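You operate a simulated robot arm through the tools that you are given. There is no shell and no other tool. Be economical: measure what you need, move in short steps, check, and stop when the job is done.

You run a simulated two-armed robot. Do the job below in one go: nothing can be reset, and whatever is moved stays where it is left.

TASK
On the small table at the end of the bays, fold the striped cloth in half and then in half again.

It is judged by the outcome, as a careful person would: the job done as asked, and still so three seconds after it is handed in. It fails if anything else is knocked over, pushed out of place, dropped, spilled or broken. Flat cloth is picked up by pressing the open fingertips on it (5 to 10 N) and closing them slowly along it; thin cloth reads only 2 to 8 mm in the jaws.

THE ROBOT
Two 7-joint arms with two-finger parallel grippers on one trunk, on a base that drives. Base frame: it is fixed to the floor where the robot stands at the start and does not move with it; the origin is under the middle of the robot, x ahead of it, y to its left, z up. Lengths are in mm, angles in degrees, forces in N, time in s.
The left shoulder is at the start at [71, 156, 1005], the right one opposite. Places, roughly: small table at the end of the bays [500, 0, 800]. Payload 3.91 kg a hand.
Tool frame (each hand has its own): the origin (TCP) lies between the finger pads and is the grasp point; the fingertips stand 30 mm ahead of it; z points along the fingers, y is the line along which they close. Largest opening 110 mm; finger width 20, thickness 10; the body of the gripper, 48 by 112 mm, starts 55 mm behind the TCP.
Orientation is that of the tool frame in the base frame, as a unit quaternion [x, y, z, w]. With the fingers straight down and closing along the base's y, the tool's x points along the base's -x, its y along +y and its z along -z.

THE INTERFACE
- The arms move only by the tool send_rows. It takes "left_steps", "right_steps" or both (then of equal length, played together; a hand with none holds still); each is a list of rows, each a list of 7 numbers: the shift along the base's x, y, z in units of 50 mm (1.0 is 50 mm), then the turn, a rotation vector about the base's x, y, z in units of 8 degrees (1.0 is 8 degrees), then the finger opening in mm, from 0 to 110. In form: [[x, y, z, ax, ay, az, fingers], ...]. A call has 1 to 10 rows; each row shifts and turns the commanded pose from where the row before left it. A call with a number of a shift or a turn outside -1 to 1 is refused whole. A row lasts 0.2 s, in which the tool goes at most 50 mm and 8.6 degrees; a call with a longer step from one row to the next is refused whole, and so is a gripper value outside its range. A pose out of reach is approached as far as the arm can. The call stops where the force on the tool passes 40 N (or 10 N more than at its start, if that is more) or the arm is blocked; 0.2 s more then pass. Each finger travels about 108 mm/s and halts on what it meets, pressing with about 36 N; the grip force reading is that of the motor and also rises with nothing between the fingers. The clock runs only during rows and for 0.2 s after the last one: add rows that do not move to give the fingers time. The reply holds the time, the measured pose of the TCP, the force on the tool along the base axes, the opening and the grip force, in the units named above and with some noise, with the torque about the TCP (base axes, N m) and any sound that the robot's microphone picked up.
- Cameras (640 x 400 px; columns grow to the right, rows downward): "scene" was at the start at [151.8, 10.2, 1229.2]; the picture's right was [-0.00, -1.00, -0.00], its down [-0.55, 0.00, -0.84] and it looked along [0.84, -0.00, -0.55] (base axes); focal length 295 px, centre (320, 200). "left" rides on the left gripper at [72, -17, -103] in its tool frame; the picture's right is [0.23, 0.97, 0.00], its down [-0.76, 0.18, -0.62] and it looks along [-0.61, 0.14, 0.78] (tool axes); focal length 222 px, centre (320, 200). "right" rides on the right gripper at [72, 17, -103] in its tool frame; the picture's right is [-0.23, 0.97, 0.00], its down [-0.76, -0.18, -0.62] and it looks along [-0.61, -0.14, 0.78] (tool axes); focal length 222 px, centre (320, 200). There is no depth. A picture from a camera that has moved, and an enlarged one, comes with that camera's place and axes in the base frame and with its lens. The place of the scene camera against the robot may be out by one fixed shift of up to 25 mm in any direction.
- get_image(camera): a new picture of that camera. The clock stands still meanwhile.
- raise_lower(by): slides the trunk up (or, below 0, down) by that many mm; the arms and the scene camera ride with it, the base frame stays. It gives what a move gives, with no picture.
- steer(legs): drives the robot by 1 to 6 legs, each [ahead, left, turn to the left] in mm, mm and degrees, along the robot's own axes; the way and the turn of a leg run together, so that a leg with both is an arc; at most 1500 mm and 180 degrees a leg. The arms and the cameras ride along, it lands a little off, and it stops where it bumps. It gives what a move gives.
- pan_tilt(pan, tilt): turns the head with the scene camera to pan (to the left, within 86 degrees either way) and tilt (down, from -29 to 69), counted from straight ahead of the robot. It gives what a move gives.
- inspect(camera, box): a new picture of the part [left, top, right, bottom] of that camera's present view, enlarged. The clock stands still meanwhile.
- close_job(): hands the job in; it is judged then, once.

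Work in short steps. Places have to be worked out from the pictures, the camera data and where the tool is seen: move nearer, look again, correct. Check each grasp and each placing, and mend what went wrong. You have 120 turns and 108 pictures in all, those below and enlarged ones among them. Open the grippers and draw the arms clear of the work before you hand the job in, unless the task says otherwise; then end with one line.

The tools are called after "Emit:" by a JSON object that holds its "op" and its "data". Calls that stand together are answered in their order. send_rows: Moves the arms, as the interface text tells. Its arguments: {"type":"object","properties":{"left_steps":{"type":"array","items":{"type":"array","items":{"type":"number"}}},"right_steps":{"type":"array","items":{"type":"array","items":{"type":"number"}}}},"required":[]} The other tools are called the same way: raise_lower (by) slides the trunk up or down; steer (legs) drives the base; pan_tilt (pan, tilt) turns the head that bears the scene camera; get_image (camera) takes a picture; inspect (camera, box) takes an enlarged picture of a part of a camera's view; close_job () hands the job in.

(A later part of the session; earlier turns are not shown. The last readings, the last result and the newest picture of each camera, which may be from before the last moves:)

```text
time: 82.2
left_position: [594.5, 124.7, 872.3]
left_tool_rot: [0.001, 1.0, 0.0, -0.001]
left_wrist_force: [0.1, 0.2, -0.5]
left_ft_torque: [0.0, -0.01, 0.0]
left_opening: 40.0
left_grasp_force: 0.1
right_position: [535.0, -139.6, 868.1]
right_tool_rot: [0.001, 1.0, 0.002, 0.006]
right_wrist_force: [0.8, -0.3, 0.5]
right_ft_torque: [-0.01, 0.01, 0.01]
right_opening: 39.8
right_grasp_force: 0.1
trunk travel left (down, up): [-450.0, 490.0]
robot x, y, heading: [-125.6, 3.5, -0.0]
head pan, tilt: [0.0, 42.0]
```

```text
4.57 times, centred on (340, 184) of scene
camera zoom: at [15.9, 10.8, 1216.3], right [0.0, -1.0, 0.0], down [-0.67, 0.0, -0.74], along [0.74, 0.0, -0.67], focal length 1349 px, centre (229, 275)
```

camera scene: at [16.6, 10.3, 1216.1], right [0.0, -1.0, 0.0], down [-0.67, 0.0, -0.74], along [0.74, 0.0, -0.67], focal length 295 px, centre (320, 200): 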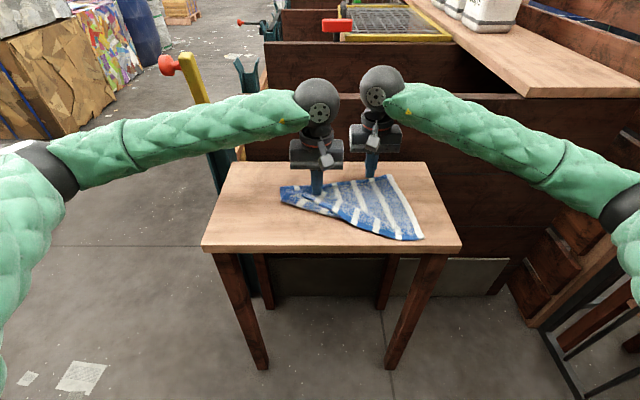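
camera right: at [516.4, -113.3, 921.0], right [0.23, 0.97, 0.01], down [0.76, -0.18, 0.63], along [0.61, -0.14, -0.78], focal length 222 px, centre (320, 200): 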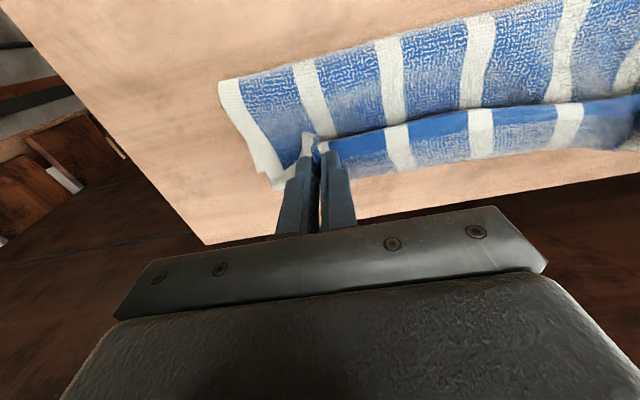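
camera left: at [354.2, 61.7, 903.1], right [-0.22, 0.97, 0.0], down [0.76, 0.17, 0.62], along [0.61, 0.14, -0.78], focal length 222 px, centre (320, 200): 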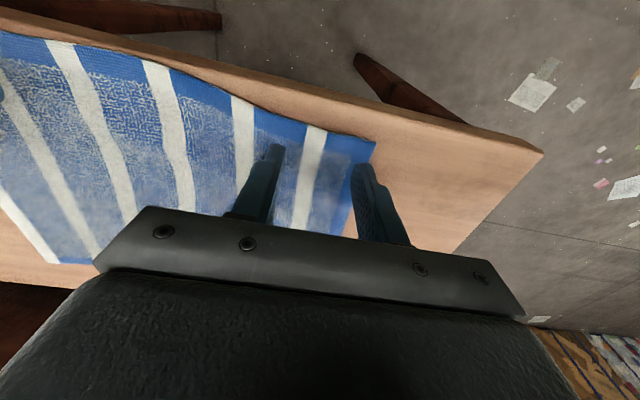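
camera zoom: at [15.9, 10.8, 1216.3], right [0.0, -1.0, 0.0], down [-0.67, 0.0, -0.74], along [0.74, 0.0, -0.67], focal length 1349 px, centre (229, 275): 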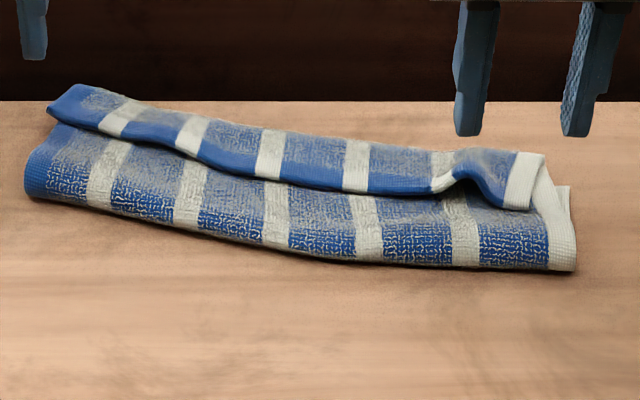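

The hem has a raised arch on the right (≈(588,−119)), good to pinch. I move the right there and the left over the hem at (636,75).

Emit:
{"op": "send_rows", "data": {"left_steps": [[0.42, -0.5, 0, 0, 0, 0, 42], [0.42, -0.5, -0.4, 0, 0, 0, 42], [0, 0, -0.8, 0, 0, 0, 42], [0, 0, -0.3, 0, 0, 0, 42], [0, 0, -0.12, 0, 0, 0, 42], [0, 0, 0, 0, 0, 0, 42]], "right_steps": [[0.5, 0.2, 0, 0, 0, 0, 32], [0.54, 0.2, -0.4, 0, 0, 0, 32], [0, 0, -0.7, 0, 0, 0, 32], [0, 0, -0.3, 0, 0, 0, 32], [0, 0, -0.12, 0, 0, 0, 32], [0, 0, 0, 0, 0, 0, 32]]}}

Emit:
{"op": "get_image", "data": {"camera": "right"}}

Emit:
{"op": "get_image", "data": {"camera": "left"}}

```text
time: 83.6
left_position: [637.2, 72.8, 789.6]
left_tool_rot: [0.002, 1.0, 0.0, -0.001]
left_wrist_force: [0.6, -1.7, 3.1]
left_ft_torque: [-0.06, -0.04, 0.0]
left_opening: 41.9
left_grasp_force: 0.2
right_position: [586.0, -120.9, 791.2]
right_tool_rot: [0.001, 1.0, 0.003, 0.005]
right_wrist_force: [0.2, 0.8, 4.0]
right_ft_torque: [-0.02, -0.01, 0.01]
right_opening: 32.0
right_grasp_force: 0.1
trunk travel left (down, up): [-450.0, 490.0]
robot x, y, heading: [-127.9, -0.8, -0.1]
head pan, tilt: [0.0, 42.0]
```

```text
23 pictures are left
camera right: at [512.4, -103.9, 893.2], right [0.23, 0.97, 0.01], down [0.75, -0.18, 0.63], along [0.61, -0.14, -0.78], focal length 222 px, centre (320, 200)
```

right: 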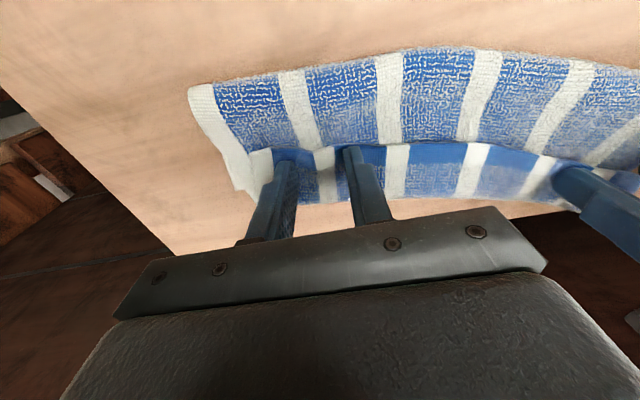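

```text
22 pictures are left
camera left: at [564.6, 57.3, 893.2], right [-0.22, 0.97, 0.0], down [0.76, 0.18, 0.62], along [0.61, 0.14, -0.78], focal length 222 px, centre (320, 200)
```

left: 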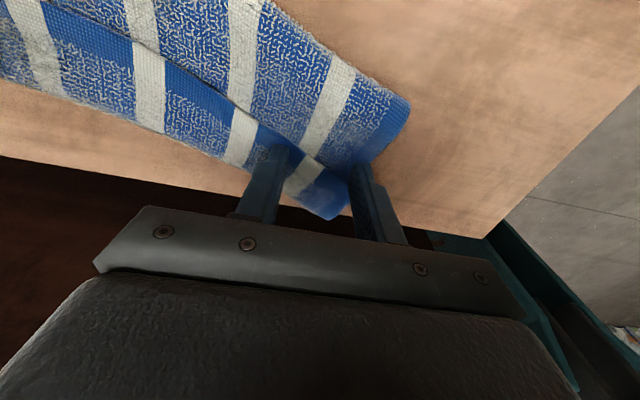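

Both hands straddle the hem strip with light contact (3–4 N). Closing slowly.

Emit:
{"op": "send_rows", "data": {"left_steps": [[0, 0, 0, 0, 0, 0, 37], [0, 0, 0, 0, 0, 0, 32], [0, 0, 0, 0, 0, 0, 27], [0, 0, 0, 0, 0, 0, 22], [0, 0, 0, 0, 0, 0, 17], [0, 0, 0, 0, 0, 0, 12], [0, 0, 0, 0, 0, 0, 7], [0, 0, 0, 0, 0, 0, 2], [0, 0, 0, 0, 0, 0, 0]], "right_steps": [[0, 0, 0, 0, 0, 0, 30], [0, 0, 0, 0, 0, 0, 26], [0, 0, 0, 0, 0, 0, 22], [0, 0, 0, 0, 0, 0, 18], [0, 0, 0, 0, 0, 0, 14], [0, 0, 0, 0, 0, 0, 10], [0, 0, 0, 0, 0, 0, 6], [0, 0, 0, 0, 0, 0, 2], [0, 0, 0, 0, 0, 0, 0]]}}

```text
time: 85.6
left_position: [638.0, 71.5, 791.4]
left_tool_rot: [0.001, 1.0, 0.0, -0.001]
left_wrist_force: [-2.3, -9.3, 2.7]
left_ft_torque: [-0.3, 0.08, 0.01]
left_opening: 8.8
left_grasp_force: 35.8
right_position: [586.4, -119.6, 791.3]
right_tool_rot: [0.002, 1.0, 0.003, 0.005]
right_wrist_force: [2.1, 9.6, 3.1]
right_ft_torque: [0.27, -0.1, -0.01]
right_opening: 3.4
right_grasp_force: 35.9
trunk travel left (down, up): [-450.0, 490.0]
robot x, y, heading: [-127.5, -1.3, -0.2]
head pan, tilt: [0.0, 42.0]
```

Right holds one layer (3.4 mm); left 8.8 mm is several. I open the left, rise 5 mm so only the top of the ridge is between the tips, and close again.

Emit:
{"op": "send_rows", "data": {"left_steps": [[0, 0, 0, 0, 0, 0, 26], [0, 0, 0.1, 0, 0, 0, 28], [0, 0, 0, 0, 0, 0, 22], [0, 0, 0, 0, 0, 0, 15], [0, 0, 0, 0, 0, 0, 8], [0, 0, 0, 0, 0, 0, 2], [0, 0, 0, 0, 0, 0, 0]]}}

```text
time: 87.2
left_position: [636.4, 72.3, 794.4]
left_tool_rot: [0.002, 1.0, 0.0, -0.001]
left_wrist_force: [-0.9, -2.2, -0.6]
left_ft_torque: [-0.07, 0.03, -0.03]
left_opening: 5.1
left_grasp_force: 35.8
right_position: [585.5, -120.8, 790.5]
right_tool_rot: [0.0, 1.0, 0.003, 0.005]
right_wrist_force: [0.1, 1.9, 3.2]
right_ft_torque: [0.0, -0.02, -0.03]
right_opening: 2.9
right_grasp_force: 35.8
trunk travel left (down, up): [-450.0, 490.0]
robot x, y, heading: [-130.2, 0.5, -0.1]
head pan, tilt: [0.0, 42.0]
```

Left now 5.1 mm, probably fewer layers. I lift both ~40 mm with a small backward move to test.

Emit:
{"op": "send_rows", "data": {"left_steps": [[0, 0, 0.3, 0, 0, 0, 0], [-0.2, 0, 0.4, 0, 0, 0, 0], [-0.4, 0, 0.4, 0, 0, 0, 0], [-0.5, 0, 0.2, 0, 0, 0, 0]], "right_steps": [[0, 0, 0.3, 0, 0, 0, 0], [-0.2, 0, 0.4, 0, 0, 0, 0], [-0.3, 0, 0.4, 0, 0, 0, 0], [-0.3, 0, 0.2, 0, 0, 0, 0]]}}

Emit:
{"op": "inspect", "data": {"camera": "scene", "box": [250, 120, 420, 227]}}

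```text
time: 88.2
left_position: [581.3, 72.9, 861.8]
left_tool_rot: [0.001, 1.0, 0.0, 0.0]
left_wrist_force: [-0.1, -0.6, 0.3]
left_ft_torque: [0.01, 0.0, 0.02]
left_opening: 5.0
left_grasp_force: 35.9
right_position: [544.7, -122.5, 855.6]
right_tool_rot: [0.002, 1.0, 0.003, 0.006]
right_wrist_force: [0.3, 0.9, -0.4]
right_ft_torque: [0.03, -0.03, 0.01]
right_opening: 3.1
right_grasp_force: 36.1
trunk travel left (down, up): [-450.0, 490.0]
robot x, y, heading: [-127.8, -1.0, 0.2]
head pan, tilt: [0.0, 42.0]
```

```text
3.74 times, centred on (335, 174) of scene
camera zoom: at [16.5, 10.6, 1216.0], right [0.0, -1.0, 0.0], down [-0.67, 0.0, -0.74], along [0.74, 0.0, -0.67], focal length 1103 px, centre (264, 299)
```

zoom: 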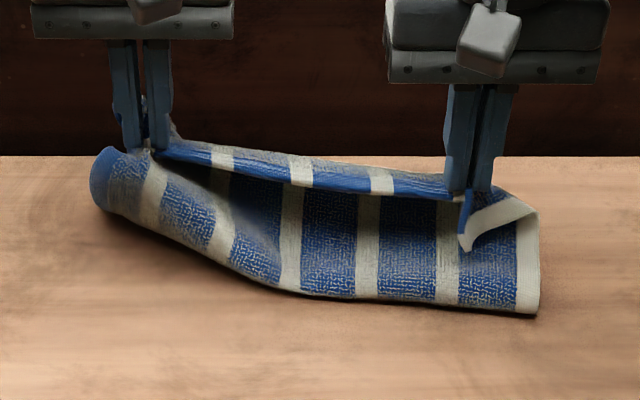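

Right is fine; left still has two layers pinched. I lay it all back toward me anyway (right fully, left a bit less), then release the left; the leftover pleat can be pulled out with pin-and-drag as before.

Emit:
{"op": "send_rows", "data": {"left_steps": [[-0.37, 0, 0.1, 0, 0, 0, 0], [-0.37, 0, 0, 0, 0, 0, 0], [-0.37, 0, -0.2, 0, 0, 0, 0], [-0.37, 0, -0.4, 0, 0, 0, 0], [-0.37, 0, -0.45, 0, 0, 0, 0], [-0.37, 0, -0.4, 0, 0, 0, 0], [0, 0, 0, 0, 0, 0, 20], [0, 0, 0, 0, 0, 0, 40], [0, 0, 0.6, 0, 0, 0, 40], [0, 0.6, 0.5, 0, 0, 0, 0]], "right_steps": [[-0.456, 0, 0.1, 0, 0, 0, 0], [-0.456, 0, 0, 0, 0, 0, 0], [-0.456, 0, -0.2, 0, 0, 0, 0], [-0.456, 0, -0.35, 0, 0, 0, 0], [-0.456, 0, -0.4, 0, 0, 0, 0], [-0.456, -0.1, -0.4, 0, 0, 0, 0], [0, 0, 0, 0, 0, 0, 0], [0, 0, 0, 0, 0, 0, 0], [0, 0, 0, 0, 0, 0, 0], [0, 0, 0, 0, 0, 0, 0]]}}

Emit:
{"op": "inspect", "data": {"camera": "scene", "box": [220, 130, 440, 267]}}

```text
time: 90.4
left_position: [468.9, 104.4, 848.5]
left_tool_rot: [0.002, 1.0, 0.0, -0.001]
left_wrist_force: [-0.6, -0.8, -0.3]
left_ft_torque: [0.0, 0.03, 0.0]
left_opening: 0.0
left_grasp_force: 36.3
right_position: [406.2, -126.2, 793.7]
right_tool_rot: [0.001, 1.0, 0.003, 0.005]
right_wrist_force: [-0.2, 0.0, 0.1]
right_ft_torque: [-0.04, 0.0, -0.02]
right_opening: 3.0
right_grasp_force: 35.8
trunk travel left (down, up): [-450.0, 490.0]
robot x, y, heading: [-128.8, -2.5, -0.0]
head pan, tilt: [0.0, 42.0]
```

```text
2.91 times, centred on (330, 198) of scene
camera zoom: at [16.4, 11.3, 1216.0], right [0.0, -1.0, 0.0], down [-0.67, 0.0, -0.74], along [0.74, 0.0, -0.67], focal length 858 px, centre (291, 204)
```

zoom: 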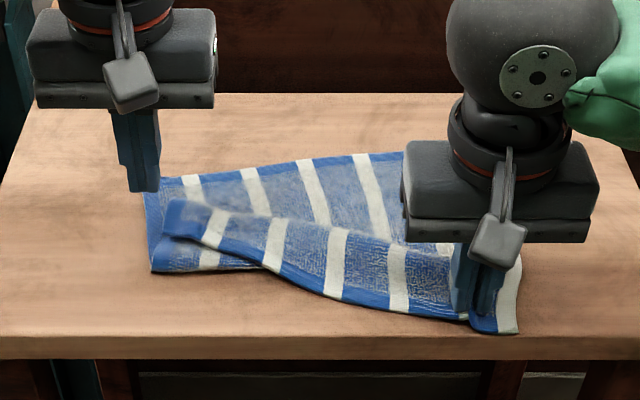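

Good: only a left-side Z remains. I pin the exposed bottom with the right at (560,−60) and bring the left closed fingertips onto the strip end at (497,72).

Emit:
{"op": "send_rows", "data": {"left_steps": [[0, 0, 0, 0, 0, 0, 0], [0, 0, 0, 0, 0, 0, 0], [0, 0, 0, 0, 0, 0, 0], [0.28, -0.32, 0, 0, 0, 0, 0], [0.28, -0.32, -0.2, 0, 0, 0, 0], [0, 0, -0.6, 0, 0, 0, 0], [0, 0, -0.2, 0, 0, 0, 0], [0, 0, -0.1, 0, 0, 0, 0], [0, 0, -0.06, 0, 0, 0, 0]], "right_steps": [[0, 0, 0, 0, 0, 0, 16], [0, 0, 0, 0, 0, 0, 28], [0, 0, 0.5, 0, 0, 0, 28], [0.6, 0.26, 0.6, 0, 0, 0, 0], [0.8, 0.36, 0, 0, 0, 0, 0], [0.8, 0.36, 0, 0, 0, 0, 0], [0.86, 0.34, -0.2, 0, 0, 0, 0], [0, 0, -0.7, 0, 0, 0, 0], [0, 0, -0.38, 0, 0, 0, 0]]}}

```text
time: 92.4
left_position: [497.6, 70.7, 790.0]
left_tool_rot: [0.002, 1.0, 0.0, -0.002]
left_wrist_force: [0.0, 0.6, 7.5]
left_ft_torque: [0.02, -0.01, 0.03]
left_opening: 0.2
left_grasp_force: 35.9
right_position: [560.2, -59.0, 786.7]
right_tool_rot: [0.001, 1.0, 0.003, 0.005]
right_wrist_force: [0.5, 0.5, -0.3]
right_ft_torque: [-0.06, 0.02, 0.0]
right_opening: 0.0
right_grasp_force: 36.2
trunk travel left (down, up): [-450.0, 490.0]
robot x, y, heading: [-129.3, -1.3, 0.1]
head pan, tilt: [0.0, 42.0]
```

Pressing the right down firmly, easing the left, then dragging the left (−80,+20).

Emit:
{"op": "send_rows", "data": {"left_steps": [[0, 0, 0.03, 0, 0, 0, 0], [0, 0, 0, 0, 0, 0, 0], [-0.2, 0.06, 0, 0, 0, 0, 0], [-0.2, 0.06, 0, 0, 0, 0, 0], [-0.2, 0.06, 0, 0, 0, 0, 0], [-0.2, 0.06, -0.01, 0, 0, 0, 0], [-0.2, 0.06, -0.01, 0, 0, 0, 0], [-0.2, 0.06, -0.01, 0, 0, 0, 0], [-0.2, 0.06, -0.01, 0, 0, 0, 0]], "right_steps": [[0, 0, -0.08, 0, 0, 0, 0], [0, 0, -0.03, 0, 0, 0, 0], [0, 0, 0, 0, 0, 0, 0], [0, 0, 0, 0, 0, 0, 0], [0, 0, 0, 0, 0, 0, 0], [0, 0, 0, 0, 0, 0, 0], [0, 0, 0, 0, 0, 0, 0], [0, 0, 0, 0, 0, 0, 0], [0, 0, 0, 0, 0, 0, 0]]}}

Emit:
{"op": "inspect", "data": {"camera": "scene", "box": [220, 130, 440, 267]}}

```text
time: 94.4
left_position: [427.6, 93.8, 792.9]
left_tool_rot: [0.002, 1.0, 0.0, 0.0]
left_wrist_force: [1.6, -1.3, 1.6]
left_ft_torque: [-0.02, -0.02, 0.03]
left_opening: 0.1
left_grasp_force: 36.0
right_position: [560.4, -60.3, 783.3]
right_tool_rot: [0.001, 1.0, 0.002, 0.006]
right_wrist_force: [7.3, -3.0, 39.1]
right_ft_torque: [-0.15, -0.13, -0.01]
right_opening: 0.5
right_grasp_force: 36.0
trunk travel left (down, up): [-450.0, 490.0]
robot x, y, heading: [-127.7, -1.2, -0.2]
head pan, tilt: [0.0, 42.0]
```

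```text
2.91 times, centred on (330, 198) of scene
camera zoom: at [15.1, 10.7, 1216.4], right [0.0, -1.0, 0.0], down [-0.67, 0.0, -0.74], along [0.74, 0.0, -0.67], focal length 858 px, centre (291, 204)
```

zoom: 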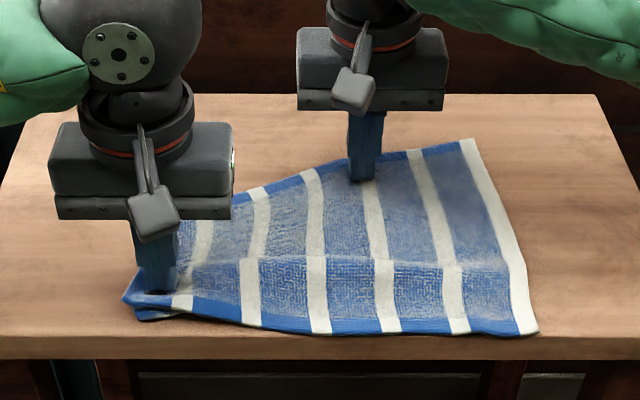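

Nearly there. Now I lift, move the right toward its pin spot (440,0), park the left aside, and look for the far-left corner.

Emit:
{"op": "send_rows", "data": {"left_steps": [[0, 0, 0.6, 0, 0, 0, 0], [0, 0.5, 0.6, 0, 0, 0, 0], [0.3, 0.8, 0, 0, 0, 0, 0], [0.5, 0.7, 0, 0, 0, 0, 0], [0.5, 0, 0, 0, 0, 0, 0], [0, 0, 0, 0, 0, 0, 0], [0, 0, 0, 0, 0, 0, 0], [0, 0, 0, 0, 0, 0, 0]], "right_steps": [[0, 0, 0.6, 0, 0, 0, 0], [-0.5, 0, 0.5, 0, 0, 0, 0], [-0.6, 0.3, 0, 0, 0, 0, 0], [-0.6, 0.4, 0, 0, 0, 0, 0], [-0.6, 0.5, 0, 0, 0, 0, 0], [0, 0, -0.7, 0, 0, 0, 0], [0, 0, -0.25, 0, 0, 0, 0], [0, 0, 0, 0, 0, 0, 0]]}}

Emit:
{"op": "inspect", "data": {"camera": "scene", "box": [220, 130, 440, 267]}}

```text
time: 96.2
left_position: [491.5, 195.2, 848.8]
left_tool_rot: [0.002, 1.0, 0.0, -0.001]
left_wrist_force: [0.5, 0.0, 0.6]
left_ft_torque: [0.01, -0.01, 0.01]
left_opening: 0.0
left_grasp_force: 35.9
right_position: [446.0, 1.7, 787.5]
right_tool_rot: [0.001, 1.0, 0.002, 0.005]
right_wrist_force: [-0.7, 0.0, 6.4]
right_ft_torque: [0.03, 0.04, 0.01]
right_opening: 0.0
right_grasp_force: 35.8
trunk travel left (down, up): [-450.0, 490.0]
robot x, y, heading: [-124.5, 0.4, -0.1]
head pan, tilt: [0.0, 42.0]
```

```text
2.91 times, centred on (330, 198) of scene
camera zoom: at [16.6, 10.9, 1216.1], right [0.0, -1.0, 0.0], down [-0.67, 0.0, -0.74], along [0.74, 0.0, -0.67], focal length 858 px, centre (291, 204)
```

zoom: 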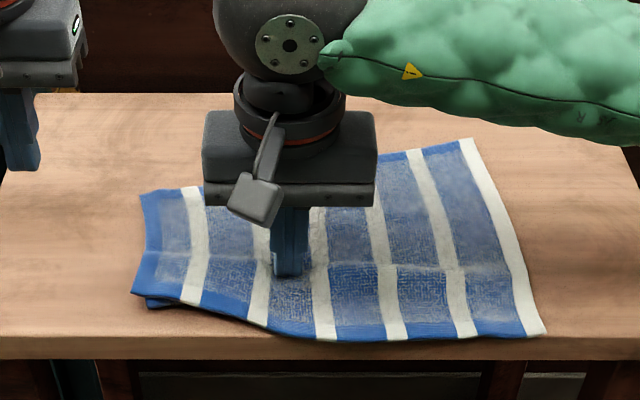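

Far-left corner is at ≈(546,126). Right pins harder; left comes down at (525,110).

Emit:
{"op": "send_rows", "data": {"left_steps": [[0.33, -0.85, 0, 0, 0, 0, 0], [0.33, -0.85, -0.2, 0, 0, 0, 0], [0, 0, -0.8, 0, 0, 0, 0], [0, 0, -0.2, 0, 0, 0, 0], [0, 0, -0.06, 0, 0, 0, 0], [0, 0, -0.04, 0, 0, 0, 0]], "right_steps": [[0, 0, -0.04, 0, 0, 0, 0], [0, 0, -0.04, 0, 0, 0, 0], [0, 0, 0, 0, 0, 0, 0], [0, 0, 0, 0, 0, 0, 0], [0, 0, 0, 0, 0, 0, 0], [0, 0, 0, 0, 0, 0, 0]]}}

```text
time: 97.6
left_position: [527.1, 106.5, 784.4]
left_tool_rot: [0.003, 1.0, 0.0, -0.001]
left_wrist_force: [-0.1, 0.5, 0.9]
left_ft_torque: [0.0, 0.03, 0.0]
left_opening: 0.1
left_grasp_force: 36.2
right_position: [445.9, 0.5, 786.2]
right_tool_rot: [0.001, 1.0, 0.004, 0.008]
right_wrist_force: [-3.7, -1.4, 21.4]
right_ft_torque: [0.0, 0.21, 0.0]
right_opening: 0.0
right_grasp_force: 35.8
trunk travel left (down, up): [-450.0, 490.0]
robot x, y, heading: [-133.7, 3.2, 0.0]
head pan, tilt: [0.0, 42.0]
stopped in row 6 (right hand): the force on the tool passed its limit at 41 N (the readings are from after the stop); the commanded pose is now the measured one
```

Left presses 1.5 mm more, then drags +x 95 mm.

Emit:
{"op": "send_rows", "data": {"left_steps": [[0, 0, -0.04, 0, 0, 0, 0], [0.22, 0, 0, 0, 0, 0, 0], [0.22, 0, 0, 0, 0, 0, 0], [0.22, 0, 0, 0, 0, 0, 0], [0.22, 0, 0, 0, 0, 0, 0], [0.22, 0, 0, 0, 0, 0, 0], [0.22, 0, 0, 0, 0, 0, 0], [0.22, 0, 0, 0, 0, 0, 0], [0.22, 0, 0, 0, 0, 0, 0]]}}

Emit:
{"op": "inspect", "data": {"camera": "scene", "box": [220, 130, 440, 267]}}

```text
time: 99.6
left_position: [615.9, 106.2, 781.7]
left_tool_rot: [0.002, 1.0, 0.0, 0.0]
left_wrist_force: [-0.3, 0.3, 0.4]
left_ft_torque: [0.0, -0.04, 0.02]
left_opening: 0.1
left_grasp_force: 35.9
right_position: [446.0, 1.7, 785.7]
right_tool_rot: [0.0, 1.0, 0.004, 0.007]
right_wrist_force: [2.0, -1.7, 32.7]
right_ft_torque: [0.01, 0.07, -0.01]
right_opening: 0.0
right_grasp_force: 35.7
trunk travel left (down, up): [-450.0, 490.0]
robot x, y, heading: [-130.8, 0.9, -0.2]
head pan, tilt: [0.0, 42.0]
```

```text
2.91 times, centred on (330, 198) of scene
camera zoom: at [15.5, 10.7, 1216.2], right [0.0, -1.0, 0.0], down [-0.67, 0.0, -0.74], along [0.74, 0.0, -0.67], focal length 858 px, centre (291, 204)
```

zoom: 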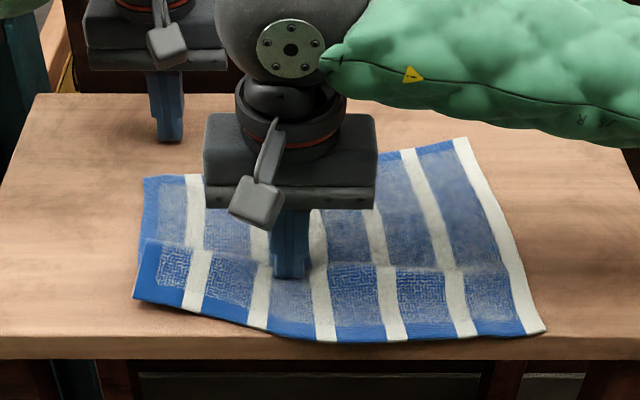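

The finger slipped off after ~20 mm. Corner now at ≈(566,126); I repeat from (543,105) with more pressure.

Emit:
{"op": "send_rows", "data": {"left_steps": [[0, 0, 0.3, 0, 0, 0, 0], [-0.7, 0, 0, 0, 0, 0, 0], [-0.75, -0.06, 0, 0, 0, 0, 0], [0, 0, -0.2, 0, 0, 0, 0], [0, 0, -0.06, 0, 0, 0, 0], [0, 0, -0.02, 0, 0, 0, 0], [0, 0, 0, 0, 0, 0, 0]]}}

```text
time: 101.2
left_position: [541.4, 104.5, 784.9]
left_tool_rot: [0.002, 1.0, 0.0, 0.0]
left_wrist_force: [0.0, 1.1, 2.1]
left_ft_torque: [0.0, -0.02, 0.0]
left_opening: 0.3
left_grasp_force: 36.1
right_position: [446.6, 0.7, 784.7]
right_tool_rot: [0.001, 1.0, 0.003, 0.007]
right_wrist_force: [2.4, -0.9, 34.9]
right_ft_torque: [-0.02, 0.08, -0.06]
right_opening: 0.0
right_grasp_force: 35.6
trunk travel left (down, up): [-450.0, 490.0]
robot x, y, heading: [-126.1, 1.2, -0.1]
head pan, tilt: [0.0, 42.0]
```

Emit:
{"op": "send_rows", "data": {"left_steps": [[0, 0, -0.06, 0, 0, 0, 0], [0.2, 0, -0.01, 0, 0, 0, 0], [0.2, 0, -0.01, 0, 0, 0, 0], [0.2, 0, -0.01, 0, 0, 0, 0], [0.2, 0, 0, 0, 0, 0, 0], [0.2, 0, 0, 0, 0, 0, 0], [0.2, 0, 0, 0, 0, 0, 0], [0.2, 0, 0, 0, 0, 0, 0]]}}

Emit:
{"op": "inspect", "data": {"camera": "scene", "box": [220, 130, 440, 267]}}

```text
time: 103.0
left_position: [610.5, 104.3, 782.1]
left_tool_rot: [0.003, 1.0, -0.001, 0.001]
left_wrist_force: [-17.9, -7.5, 34.5]
left_ft_torque: [-0.22, 0.49, -0.05]
left_opening: 0.0
left_grasp_force: 35.6
right_position: [444.7, 1.1, 786.1]
right_tool_rot: [0.001, 1.0, 0.003, 0.006]
right_wrist_force: [6.3, 2.7, 12.2]
right_ft_torque: [0.04, -0.13, -0.02]
right_opening: 0.0
right_grasp_force: 36.3
trunk travel left (down, up): [-450.0, 490.0]
robot x, y, heading: [-129.0, 3.4, -0.0]
head pan, tilt: [0.0, 42.0]
```

```text
2.91 times, centred on (330, 198) of scene
camera zoom: at [13.2, 10.1, 1216.5], right [0.0, -1.0, 0.0], down [-0.67, 0.0, -0.74], along [0.74, 0.0, -0.67], focal length 858 px, centre (291, 204)
```

zoom: 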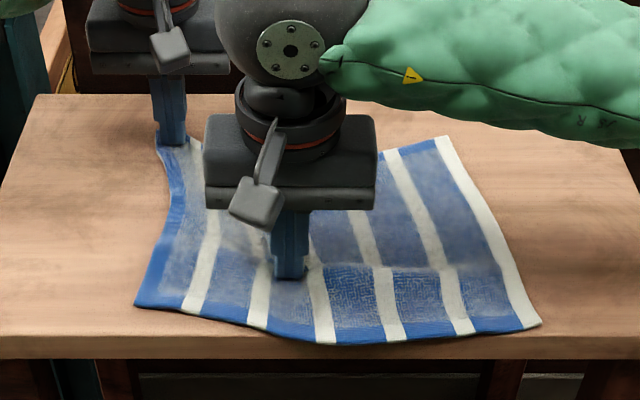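

Left side is now out to (603,121). The far-right corner was pulled in by ~35 mm; keeping the left pinned, I bring the right to (598,−112) to stretch that edge back right.

Emit:
{"op": "send_rows", "data": {"right_steps": [[0, 0, 0.6, 0, 0, 0, 0], [0.3, -0.4, 0.6, 0, 0, 0, 0], [0.7, -0.5, 0, 0, 0, 0, 0], [0.7, -0.5, 0, 0, 0, 0, 0], [0.7, -0.5, 0, 0, 0, 0, 0], [0.66, -0.36, -0.2, 0, 0, 0, 0], [0, 0, -0.7, 0, 0, 0, 0], [0, 0, -0.3, 0, 0, 0, 0], [0, 0, -0.04, 0, 0, 0, 0], [0, 0, 0, 0, 0, 0, 0]]}}

```text
time: 104.7
left_position: [612.0, 104.3, 782.1]
left_tool_rot: [0.001, 1.0, -0.002, 0.002]
left_wrist_force: [-0.7, -4.1, 19.1]
left_ft_torque: [-0.12, 0.01, -0.01]
left_opening: 0.1
left_grasp_force: 35.6
right_position: [600.3, -111.4, 799.3]
right_tool_rot: [0.002, 1.0, 0.003, 0.006]
right_wrist_force: [-0.6, 0.1, 0.5]
right_ft_torque: [-0.01, -0.03, -0.04]
right_opening: 0.0
right_grasp_force: 36.2
trunk travel left (down, up): [-450.0, 490.0]
robot x, y, heading: [-131.4, -1.9, 0.2]
head pan, tilt: [0.0, 42.0]
stopped in row 8 (left hand): the force on the tool passed its limit at 50 N (the readings are from after the stop); the commanded pose is now the measured one
```

Right is 15 mm above; lower to contact and drag toward −y by ~35 mm.

Emit:
{"op": "send_rows", "data": {"right_steps": [[0, 0, -0.2, 0, 0, 0, 0], [0, 0, -0.12, 0, 0, 0, 0], [0, 0, -0.05, 0, 0, 0, 0], [0.04, -0.18, 0, 0, 0, 0, 0], [0.04, -0.18, 0, 0, 0, 0, 0], [0.04, -0.18, 0, 0, 0, 0, 0], [0.04, -0.18, 0, 0, 0, 0, 0]]}}

Emit:
{"op": "inspect", "data": {"camera": "scene", "box": [220, 130, 440, 267]}}

```text
time: 106.3
left_position: [611.7, 104.9, 782.9]
left_tool_rot: [0.002, 1.0, -0.001, 0.001]
left_wrist_force: [3.9, -14.0, 21.6]
left_ft_torque: [-0.41, -0.1, -0.01]
left_opening: 0.2
left_grasp_force: 36.0
right_position: [606.7, -146.7, 783.6]
right_tool_rot: [0.001, 1.0, 0.004, 0.007]
right_wrist_force: [-1.7, 20.4, 27.0]
right_ft_torque: [0.56, 0.1, -0.08]
right_opening: 0.1
right_grasp_force: 35.8
trunk travel left (down, up): [-450.0, 490.0]
robot x, y, heading: [-129.5, 2.2, -0.1]
head pan, tilt: [0.0, 42.0]
```

```text
2.91 times, centred on (330, 198) of scene
camera zoom: at [14.0, 11.2, 1216.5], right [0.0, -1.0, 0.0], down [-0.67, 0.0, -0.74], along [0.74, 0.0, -0.67], focal length 858 px, centre (291, 204)
```

zoom: 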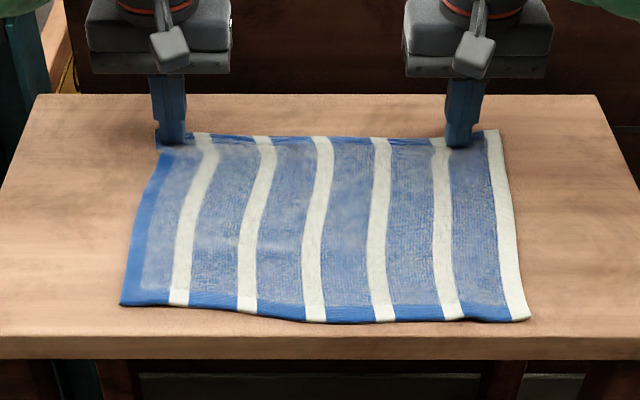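

Perfectly flat again: near corners ≈(418,126) and (401,−171), far edge x≈622. I go back to the near corners for a fresh grasp with a refined fold path.

Emit:
{"op": "send_rows", "data": {"left_steps": [[0, 0, 0.6, 0, 0, 0, 0], [0, 0, 0.8, 0, 0, 0, 45], [-0.75, -0.08, 0, 0, 0, 0, 45], [-0.75, -0.08, 0, 0, 0, 0, 45], [-0.75, -0.08, 0, 0, 0, 0, 45], [-0.75, -0.07, 0, 0, 0, 0, 45], [-0.75, -0.07, 0, 0, 0, 0, 45], [0, 0, -0.6, 0, 0, 0, 45], [0, 0, -0.5, 0, 0, 0, 45], [0, 0, 0, 0, 0, 0, 45]], "right_steps": [[0, 0, 0.6, 0, 0, 0, 0], [0, 0, 0.8, 0, 0, 0, 45], [-0.8, 0.07, 0, 0, 0, 0, 45], [-0.8, 0.07, 0, 0, 0, 0, 45], [-0.8, 0.08, 0, 0, 0, 0, 45], [-0.8, 0.08, 0, 0, 0, 0, 45], [-0.78, 0.08, 0, 0, 0, 0, 45], [0, 0, -0.6, 0, 0, 0, 45], [0, 0, -0.5, 0, 0, 0, 45], [0, 0, 0, 0, 0, 0, 45]]}}

Emit:
{"op": "inspect", "data": {"camera": "scene", "box": [220, 130, 440, 267]}}

```text
time: 108.5
left_position: [425.4, 86.8, 795.4]
left_tool_rot: [0.002, 1.0, -0.001, 0.0]
left_wrist_force: [-0.4, -0.1, 0.0]
left_ft_torque: [-0.02, 0.07, -0.01]
left_opening: 44.8
left_grasp_force: 0.1
right_position: [409.6, -128.8, 795.0]
right_tool_rot: [0.001, 1.0, 0.004, 0.005]
right_wrist_force: [-0.7, 0.1, -0.5]
right_ft_torque: [0.03, -0.01, -0.03]
right_opening: 45.0
right_grasp_force: 0.0
trunk travel left (down, up): [-450.0, 490.0]
robot x, y, heading: [-126.1, -0.6, 0.1]
head pan, tilt: [0.0, 42.0]
```

```text
2.91 times, centred on (330, 198) of scene
camera zoom: at [16.9, 10.7, 1216.0], right [0.0, -1.0, 0.0], down [-0.67, 0.0, -0.74], along [0.74, 0.0, -0.67], focal length 858 px, centre (291, 204)
```

zoom: 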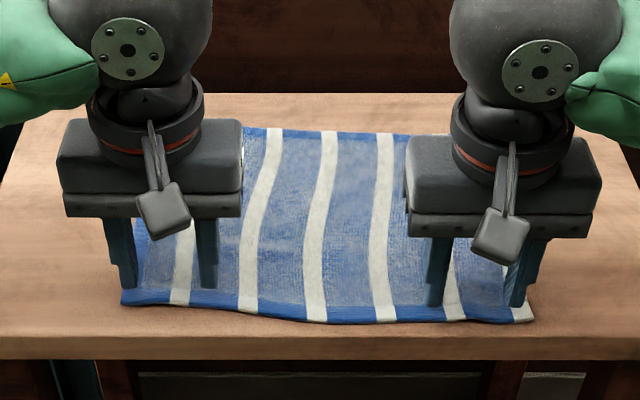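

Shift each hand ~6 mm inward and lower to contact.

Emit:
{"op": "send_rows", "data": {"left_steps": [[0, -0.12, -0.1, 0, 0, 0, 45], [0, 0, -0.1, 0, 0, 0, 45], [0, 0, -0.05, 0, 0, 0, 45], [0, 0, 0, 0, 0, 0, 45]], "right_steps": [[0, 0.1, -0.1, 0, 0, 0, 45], [0, 0, -0.1, 0, 0, 0, 45], [0, 0, -0.05, 0, 0, 0, 45], [0, 0, 0, 0, 0, 0, 45]]}}

```text
time: 109.5
left_position: [426.4, 80.8, 783.9]
left_tool_rot: [0.002, 1.0, -0.001, 0.001]
left_wrist_force: [1.1, 0.8, 9.5]
left_ft_torque: [0.08, -0.05, -0.01]
left_opening: 44.8
left_grasp_force: 0.0
right_position: [410.8, -123.1, 782.4]
right_tool_rot: [0.001, 1.0, 0.004, 0.006]
right_wrist_force: [1.0, 2.2, 6.5]
right_ft_torque: [0.0, -0.03, 0.0]
right_opening: 45.0
right_grasp_force: 0.0
trunk travel left (down, up): [-450.0, 490.0]
robot x, y, heading: [-130.7, 2.2, -0.1]
head pan, tilt: [0.0, 42.0]
```

Ideal pressures (9.5 / 6.5 N). Closing slowly.

Emit:
{"op": "send_rows", "data": {"left_steps": [[0, 0, 0, 0, 0, 0, 40], [0, 0, 0, 0, 0, 0, 35], [0, 0, 0, 0, 0, 0, 30], [0, 0, 0, 0, 0, 0, 25], [0, 0, 0, 0, 0, 0, 20], [0, 0, 0, 0, 0, 0, 15], [0, 0, 0, 0, 0, 0, 10], [0, 0, 0, 0, 0, 0, 4], [0, 0, 0, 0, 0, 0, 0]], "right_steps": [[0, 0, 0, 0, 0, 0, 40], [0, 0, 0, 0, 0, 0, 35], [0, 0, 0, 0, 0, 0, 30], [0, 0, 0, 0, 0, 0, 25], [0, 0, 0, 0, 0, 0, 20], [0, 0, 0, 0, 0, 0, 15], [0, 0, 0, 0, 0, 0, 10], [0, 0, 0, 0, 0, 0, 4], [0, 0, 0, 0, 0, 0, 0]]}}

```text
time: 111.5
left_position: [425.8, 80.6, 783.0]
left_tool_rot: [0.002, 1.0, 0.0, 0.001]
left_wrist_force: [-2.1, -13.4, 12.3]
left_ft_torque: [-0.43, 0.06, -0.08]
left_opening: 4.1
left_grasp_force: 35.7
right_position: [410.2, -123.5, 783.1]
right_tool_rot: [0.001, 1.0, 0.004, 0.006]
right_wrist_force: [0.4, 13.3, 8.7]
right_ft_torque: [0.45, -0.04, 0.06]
right_opening: 4.1
right_grasp_force: 36.1
trunk travel left (down, up): [-450.0, 490.0]
robot x, y, heading: [-127.2, 2.4, -0.1]
head pan, tilt: [0.0, 42.0]
```

Both gripped (4.1 mm each). One continuous move: modest arc to 80 mm height, then forward with a 15° tilt to a sloped, nearly taut pose.

Emit:
{"op": "send_rows", "data": {"left_steps": [[0.057, -0.06, 0.414, 0, 0, 0, 0], [0.168, 0, 0.386, 0, 0, 0, 0], [0.267, 0, 0.331, 0, 0, 0, 0], [0.348, 0, 0.254, 0, 0, 0, 0], [0.405, 0, 0.16, 0, 0, 0, 0], [0.435, 0, 0.054, 0, 0, 0, 0], [0.55, 0, -0.02, 0, 0.47, 0, 0], [0.6, 0, -0.04, 0, 0.47, 0, 0], [0.6, 0, -0.06, 0, 0.47, 0, 0], [0.5, 0, -0.1, 0, 0.47, 0, 0]], "right_steps": [[0.061, 0.06, 0.414, 0, 0, 0, 0], [0.18, 0, 0.386, 0, 0, 0, 0], [0.286, 0, 0.331, 0, 0, 0, 0], [0.373, 0, 0.254, 0, 0, 0, 0], [0.434, 0, 0.16, 0, 0, 0, 0], [0.466, 0, 0.054, 0, 0, 0, 0], [0.6, 0, -0.02, 0, 0.47, 0, 0], [0.6, 0, -0.04, 0, 0.47, 0, 0], [0.6, 0, -0.06, 0, 0.47, 0, 0], [0.52, 0, -0.1, 0, 0.47, 0, 0]]}}

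Emit:
{"op": "inspect", "data": {"camera": "scene", "box": [220, 130, 440, 267]}}

```text
time: 113.7
left_position: [623.2, 78.9, 851.5]
left_tool_rot: [0.002, 0.991, -0.001, -0.133]
left_wrist_force: [-0.3, -7.1, -1.0]
left_ft_torque: [-0.18, 0.0, 0.0]
left_opening: 4.1
left_grasp_force: 35.9
right_position: [616.4, -120.3, 849.7]
right_tool_rot: [0.002, 0.992, 0.003, -0.126]
right_wrist_force: [0.7, 6.8, 0.4]
right_ft_torque: [0.23, -0.02, 0.0]
right_opening: 4.1
right_grasp_force: 37.0
trunk travel left (down, up): [-450.0, 490.0]
robot x, y, heading: [-134.3, 1.8, 0.2]
head pan, tilt: [0.0, 42.0]
```

```text
2.91 times, centred on (330, 198) of scene
camera zoom: at [17.9, 10.7, 1215.8], right [0.0, -1.0, 0.0], down [-0.67, 0.0, -0.74], along [0.74, 0.0, -0.67], focal length 858 px, centre (291, 204)
```

zoom: 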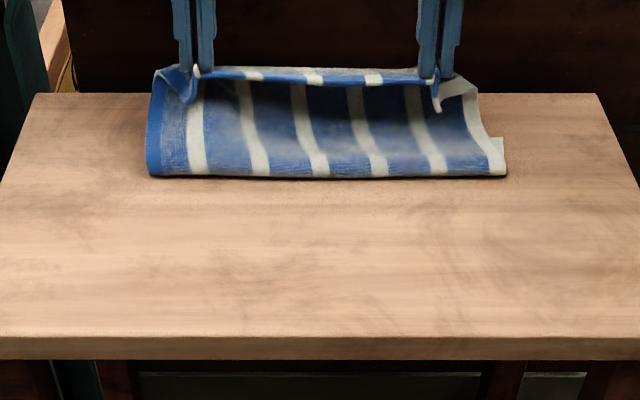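

The curtain is sloped and taut with the fold front near x≈563 (the bottom likely slid forward with it). I release here so the hem drops forward, then retreat.

Emit:
{"op": "send_rows", "data": {"left_steps": [[0, 0, 0, 0, 0, 0, 25], [0, 0, 0, 0, 0, 0, 50], [0, 0, 0, 0, 0, 0, 50], [0, 0, 0.5, 0, -0.4, 0, 50], [-0.3, 0, 0.5, 0, -0.5, 0, 50], [-0.6, 0.4, 0.2, 0, -0.5, 0, 50], [-0.6, 0.4, 0, 0, -0.48, 0, 50]], "right_steps": [[0, 0, 0, 0, 0, 0, 25], [0, 0, 0, 0, 0, 0, 50], [0, 0, 0, 0, 0, 0, 50], [0, 0, 0.5, 0, -0.4, 0, 50], [-0.3, 0, 0.5, 0, -0.5, 0, 50], [-0.6, -0.4, 0.2, 0, -0.5, 0, 50], [-0.6, -0.4, 0, 0, -0.48, 0, 50]]}}

Emit:
{"op": "inspect", "data": {"camera": "scene", "box": [270, 140, 410, 227]}}

```text
time: 115.3
left_position: [547.5, 115.9, 911.5]
left_tool_rot: [0.002, 1.0, -0.001, 0.001]
left_wrist_force: [0.3, 0.4, 0.3]
left_ft_torque: [0.0, 0.0, 0.01]
left_opening: 50.2
left_grasp_force: 0.0
right_position: [540.4, -160.2, 912.2]
right_tool_rot: [0.002, 1.0, 0.004, 0.006]
right_wrist_force: [-0.4, -0.1, -0.3]
right_ft_torque: [-0.02, -0.03, -0.04]
right_opening: 50.2
right_grasp_force: 0.0
trunk travel left (down, up): [-450.0, 490.0]
robot x, y, heading: [-128.0, -1.2, 0.1]
head pan, tilt: [0.0, 42.0]
```

```text
4.57 times, centred on (340, 184) of scene
camera zoom: at [16.2, 10.7, 1216.2], right [0.0, -1.0, 0.0], down [-0.67, 0.0, -0.74], along [0.74, 0.0, -0.67], focal length 1349 px, centre (229, 275)
```

zoom: 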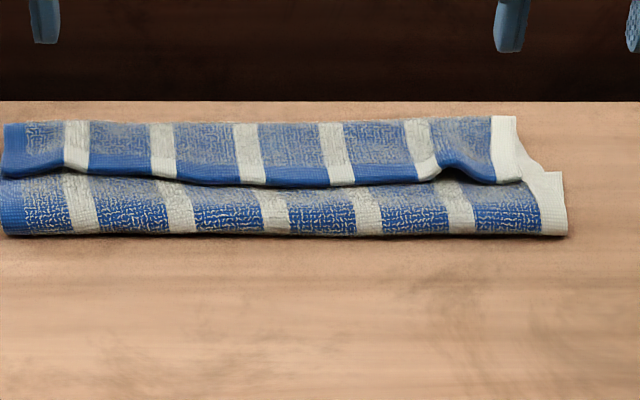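

The flap still flips back because the hem is pinched face-up; the stack is fold x≈558, curl x≈643, hem x≈584. First I slide the whole stack ~75 mm toward me with both hands pressing, to gain space, then I'll push the loose hem forward over the curl.

Emit:
{"op": "send_rows", "data": {"left_steps": [[0.57, -0.36, 0, 0, 0, 0, 0], [0.57, -0.36, -0.4, 0, 0, 0, 0], [0, 0, -0.9, 0, 0, 0, 0], [0, 0, -0.8, 0, 0, 0, 0], [0, 0, -0.2, 0, 0, 0, 0], [0, 0, -0.1, 0, 0, 0, 0], [0, 0, -0.05, 0, 0, 0, 0]], "right_steps": [[0.65, 0.5, 0, 0, 0, 0, 0], [0.65, 0.5, -0.4, 0, 0, 0, 0], [0, 0, -0.9, 0, 0, 0, 0], [0, 0, -0.8, 0, 0, 0, 0], [0, 0, -0.2, 0, 0, 0, 0], [0, 0, -0.1, 0, 0, 0, 0], [0, 0, -0.05, 0, 0, 0, 0]]}}

```text
time: 116.9
left_position: [603.5, 81.4, 789.8]
left_tool_rot: [0.002, 1.0, -0.002, 0.0]
left_wrist_force: [1.4, 0.3, 3.1]
left_ft_torque: [0.02, -0.02, 0.0]
left_opening: 0.0
left_grasp_force: 35.7
right_position: [606.6, -110.1, 789.0]
right_tool_rot: [0.001, 1.0, 0.004, 0.006]
right_wrist_force: [0.3, -0.7, 4.7]
right_ft_torque: [-0.02, 0.03, 0.0]
right_opening: 0.2
right_grasp_force: 35.9
trunk travel left (down, up): [-450.0, 490.0]
robot x, y, heading: [-127.5, 1.1, -0.2]
head pan, tilt: [0.0, 42.0]
```

Light contact on both; a bit more pressure, then drag both 80 mm toward me.

Emit:
{"op": "send_rows", "data": {"left_steps": [[0, 0, -0.04, 0, 0, 0, 0], [-0.2, 0, 0, 0, 0, 0, 0], [-0.2, 0, 0, 0, 0, 0, 0], [-0.2, 0, 0, 0, 0, 0, 0], [-0.2, 0, 0, 0, 0, 0, 0], [-0.2, 0, 0, 0, 0, 0, 0], [-0.2, 0, 0, 0, 0, 0, 0], [-0.2, 0, 0, 0, 0, 0, 0], [-0.2, 0, 0, 0, 0, 0, 0]], "right_steps": [[0, 0, -0.04, 0, 0, 0, 0], [-0.2, 0, 0, 0, 0, 0, 0], [-0.2, 0, 0, 0, 0, 0, 0], [-0.2, 0, 0, 0, 0, 0, 0], [-0.2, 0, 0, 0, 0, 0, 0], [-0.2, 0, 0, 0, 0, 0, 0], [-0.2, 0, 0, 0, 0, 0, 0], [-0.2, 0, 0, 0, 0, 0, 0], [-0.2, 0, 0, 0, 0, 0, 0]]}}

Emit:
{"op": "inspect", "data": {"camera": "scene", "box": [220, 130, 440, 267]}}

```text
time: 118.9
left_position: [524.4, 82.8, 788.4]
left_tool_rot: [0.001, 1.0, -0.001, 0.001]
left_wrist_force: [2.3, 0.4, 9.3]
left_ft_torque: [-0.02, -0.11, -0.01]
left_opening: 0.0
left_grasp_force: 36.1
right_position: [524.9, -109.3, 787.7]
right_tool_rot: [0.002, 1.0, 0.003, 0.005]
right_wrist_force: [2.6, 0.3, 12.1]
right_ft_torque: [0.04, -0.02, -0.02]
right_opening: 0.2
right_grasp_force: 36.2
trunk travel left (down, up): [-450.0, 490.0]
robot x, y, heading: [-128.0, -2.4, 0.1]
head pan, tilt: [0.0, 42.0]
```

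```text
2.91 times, centred on (330, 198) of scene
camera zoom: at [16.0, 10.7, 1216.2], right [0.0, -1.0, 0.0], down [-0.67, 0.0, -0.74], along [0.74, 0.0, -0.67], focal length 858 px, centre (291, 204)
```

zoom: 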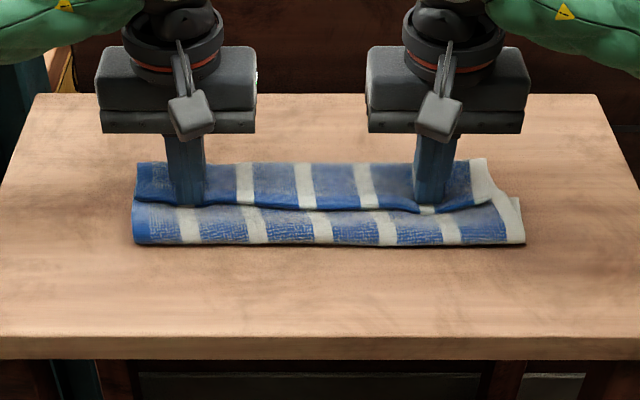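

The stack slid cleanly (fold x≈482, hem x≈509, curl x≈569). Now I tilt both hands 35° (tips pointing away from me), open the fingers, and place the tips just in front of the loose hem to scoop it.

Emit:
{"op": "send_rows", "data": {"left_steps": [[0, 0, 0.8, 0, 0, 0, 0], [-0.6, 0, 0.2, 0, -0.875, 0, 40], [-0.7, -0.1, 0, 0, -0.875, 0, 80], [-0.2, 0, 0, 0, -0.875, 0, 80], [0, 0, 0, 0, -0.875, 0, 80], [0, 0, 0, 0, -0.875, 0, 80], [0, 0, -0.6, 0, 0, 0, 80], [0, 0, -0.2, 0, 0, 0, 80], [0, 0, 0, 0, 0, 0, 80]], "right_steps": [[0, 0, 0.8, 0, 0, 0, 0], [-0.6, 0, 0.2, 0, -0.875, 0, 40], [-0.7, 0.1, 0, 0, -0.875, 0, 80], [-0.2, 0, 0, 0, -0.875, 0, 80], [0, 0, 0, 0, -0.875, 0, 80], [0, 0, 0, 0, -0.875, 0, 80], [0, 0, -0.6, 0, 0, 0, 80], [0, 0, -0.2, 0, 0, 0, 80], [0, 0, 0, 0, 0, 0, 80]]}}

Emit:
{"op": "inspect", "data": {"camera": "scene", "box": [220, 130, 440, 267]}}

```text
time: 120.9
left_position: [449.0, 76.2, 797.5]
left_tool_rot: [0.002, 0.954, 0.0, 0.301]
left_wrist_force: [-0.2, 0.0, -0.4]
left_ft_torque: [-0.03, 0.03, 0.02]
left_opening: 80.3
left_grasp_force: 0.2
right_position: [451.0, -104.4, 796.7]
right_tool_rot: [0.0, 0.952, 0.004, 0.306]
right_wrist_force: [-0.5, 0.0, -1.2]
right_ft_torque: [0.04, 0.01, 0.01]
right_opening: 79.9
right_grasp_force: 0.1
trunk travel left (down, up): [-450.0, 490.0]
robot x, y, heading: [-129.1, 0.4, -0.3]
head pan, tilt: [0.0, 42.0]
```

```text
2.91 times, centred on (330, 198) of scene
camera zoom: at [17.0, 10.7, 1216.0], right [0.0, -1.0, 0.0], down [-0.67, 0.0, -0.74], along [0.74, 0.0, -0.67], focal length 858 px, centre (291, 204)
```

zoom: 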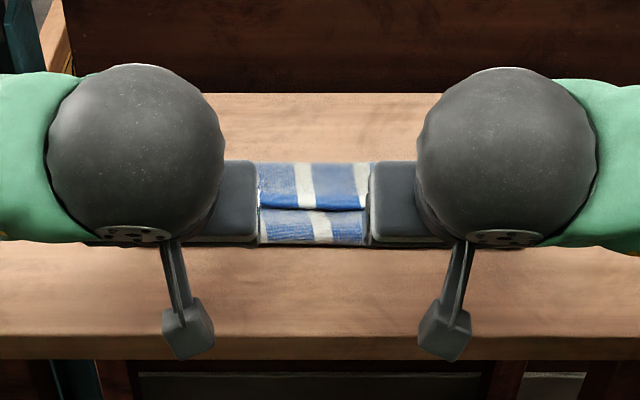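

Tips are at about (466, z 772). I advance over the fold to tip x≈492 and lower to feel the top layer.

Emit:
{"op": "send_rows", "data": {"left_steps": [[0.26, 0, 0, 0, 0, 0, 80], [0.26, 0, 0, 0, 0, 0, 80], [0, 0, -0.1, 0, 0, 0, 80], [0, 0, -0.06, 0, 0, 0, 80], [0, 0, 0, 0, 0, 0, 80]], "right_steps": [[0.26, 0, 0, 0, 0, 0, 80], [0.26, 0, 0, 0, 0, 0, 80], [0, 0, -0.1, 0, 0, 0, 80], [0, 0, -0.06, 0, 0, 0, 80], [0, 0, 0, 0, 0, 0, 80]]}}

Emit:
{"op": "get_image", "data": {"camera": "left"}}

```text
time: 122.1
left_position: [475.7, 75.8, 790.2]
left_tool_rot: [0.001, 0.954, 0.0, 0.3]
left_wrist_force: [0.5, 0.2, -0.2]
left_ft_torque: [0.01, -0.01, -0.04]
left_opening: 79.8
left_grasp_force: 0.0
right_position: [477.5, -104.4, 789.3]
right_tool_rot: [0.001, 0.952, 0.003, 0.306]
right_wrist_force: [0.0, 0.1, 1.0]
right_ft_torque: [0.01, 0.0, 0.01]
right_opening: 79.9
right_grasp_force: 0.1
trunk travel left (down, up): [-450.0, 490.0]
robot x, y, heading: [-130.3, -0.6, -0.2]
head pan, tilt: [0.0, 42.0]
```

```text
9 pictures are left
camera left: at [356.3, 60.9, 832.9], right [-0.18, 0.97, -0.13], down [0.27, 0.18, 0.95], along [0.95, 0.14, -0.29], focal length 222 px, centre (320, 200)
```

left: 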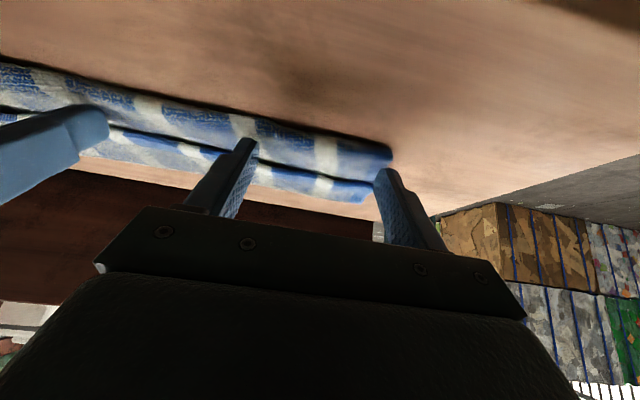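

Tips sit between fold and hem, right at the hem edge. I scoop: push a little forward under the hem, then lift and carry forward in an arc over the curl.

Emit:
{"op": "send_rows", "data": {"left_steps": [[0.24, 0, -0.02, 0, 0, 0, 80], [0.24, 0, 0, 0, 0, 0, 80], [0.2, 0, 0.14, 0, 0, 0, 80], [0.24, 0, 0.28, 0, 0, 0, 80], [0.28, 0, 0.28, 0, 0, 0, 80], [0.36, 0, 0.2, 0, 0, 0, 80], [0.44, 0, 0.08, 0, 0, 0, 80], [0.44, 0, 0, 0, 0, 0, 80]], "right_steps": [[0.24, 0, 0, 0, 0, 0, 80], [0.24, 0, 0, 0, 0, 0, 80], [0.2, 0, 0.14, 0, 0, 0, 80], [0.24, 0, 0.28, 0, 0, 0, 80], [0.28, 0, 0.28, 0, 0, 0, 80], [0.36, 0, 0.2, 0, 0, 0, 80], [0.44, 0, 0.08, 0, 0, 0, 80], [0.44, 0, 0, 0, 0, 0, 80]]}}

Emit:
{"op": "get_image", "data": {"camera": "left"}}

```text
time: 123.9
left_position: [597.2, 77.2, 837.1]
left_tool_rot: [0.001, 0.954, 0.001, 0.3]
left_wrist_force: [0.0, -0.2, 0.1]
left_ft_torque: [-0.01, -0.01, -0.01]
left_opening: 80.0
left_grasp_force: 0.2
right_position: [599.0, -105.7, 836.3]
right_tool_rot: [0.0, 0.952, 0.004, 0.306]
right_wrist_force: [0.2, -0.5, -0.1]
right_ft_torque: [0.01, 0.0, 0.02]
right_opening: 80.1
right_grasp_force: 0.0
trunk travel left (down, up): [-450.0, 490.0]
robot x, y, heading: [-128.5, -0.2, 0.2]
head pan, tilt: [0.0, 42.0]
```

```text
8 pictures are left
camera left: at [478.4, 61.5, 880.6], right [-0.18, 0.97, -0.13], down [0.27, 0.18, 0.95], along [0.95, 0.14, -0.29], focal length 222 px, centre (320, 200)
```

left: 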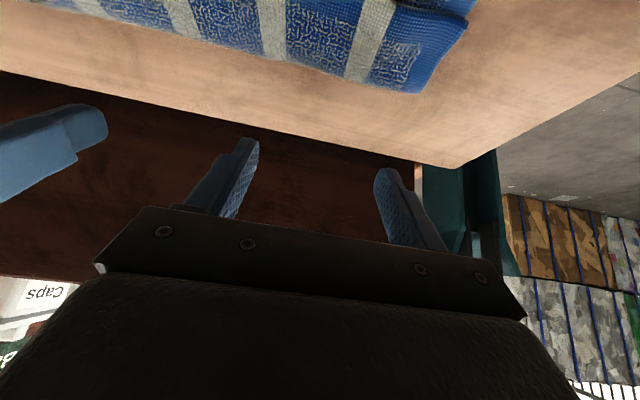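

Something moved: the cloth's far boundary is now about x≈594. I raise and withdraw the hands for a clear view.

Emit:
{"op": "send_rows", "data": {"left_steps": [[0, 0.2, 0.8, 0, 0.5, 0, 50], [-0.3, 0.4, 0.5, 0, 0.875, 0, 50], [-0.5, 0.6, 0, 0, 0.875, 0, 50], [-0.5, 0.6, 0, 0, 0.875, 0, 50], [-0.5, 0.5, 0, 0, 0.875, 0, 50], [-0.3, 0, 0, 0, 0.375, 0, 50]], "right_steps": [[0, -0.2, 0.8, 0, 0.5, 0, 50], [-0.3, -0.4, 0.5, 0, 0.875, 0, 50], [-0.5, -0.6, 0, 0, 0.875, 0, 50], [-0.5, -0.6, 0, 0, 0.875, 0, 50], [-0.5, -0.5, 0, 0, 0.875, 0, 50], [-0.3, 0, 0, 0, 0.375, 0, 50]]}}

Emit:
{"op": "inspect", "data": {"camera": "scene", "box": [245, 140, 425, 252]}}

```text
time: 125.3
left_position: [491.9, 190.2, 902.2]
left_tool_rot: [0.002, 1.0, 0.0, 0.0]
left_wrist_force: [-0.5, -1.0, -0.3]
left_ft_torque: [-0.02, -0.02, 0.01]
left_opening: 50.2
left_grasp_force: 0.0
right_position: [493.3, -220.1, 900.4]
right_tool_rot: [0.001, 1.0, 0.004, 0.004]
right_wrist_force: [-0.3, 0.2, -0.1]
right_ft_torque: [0.02, 0.0, 0.01]
right_opening: 50.3
right_grasp_force: 0.0
trunk travel left (down, up): [-450.0, 490.0]
robot x, y, heading: [-132.4, -1.0, 0.1]
head pan, tilt: [0.0, 42.0]
```

```text
3.56 times, centred on (335, 196) of scene
camera zoom: at [17.3, 10.7, 1216.0], right [0.0, -1.0, 0.0], down [-0.67, 0.0, -0.74], along [0.74, 0.0, -0.67], focal length 1049 px, centre (267, 214)
```

zoom: 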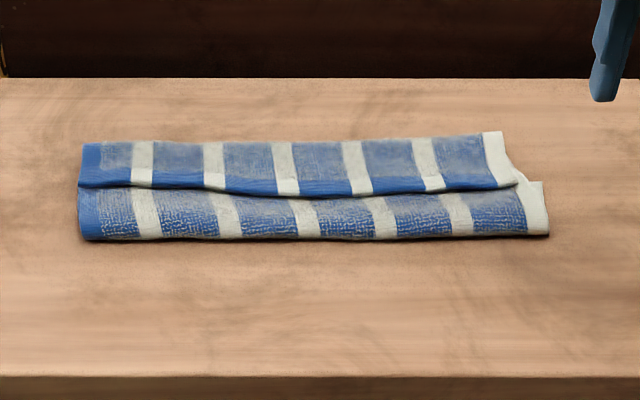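

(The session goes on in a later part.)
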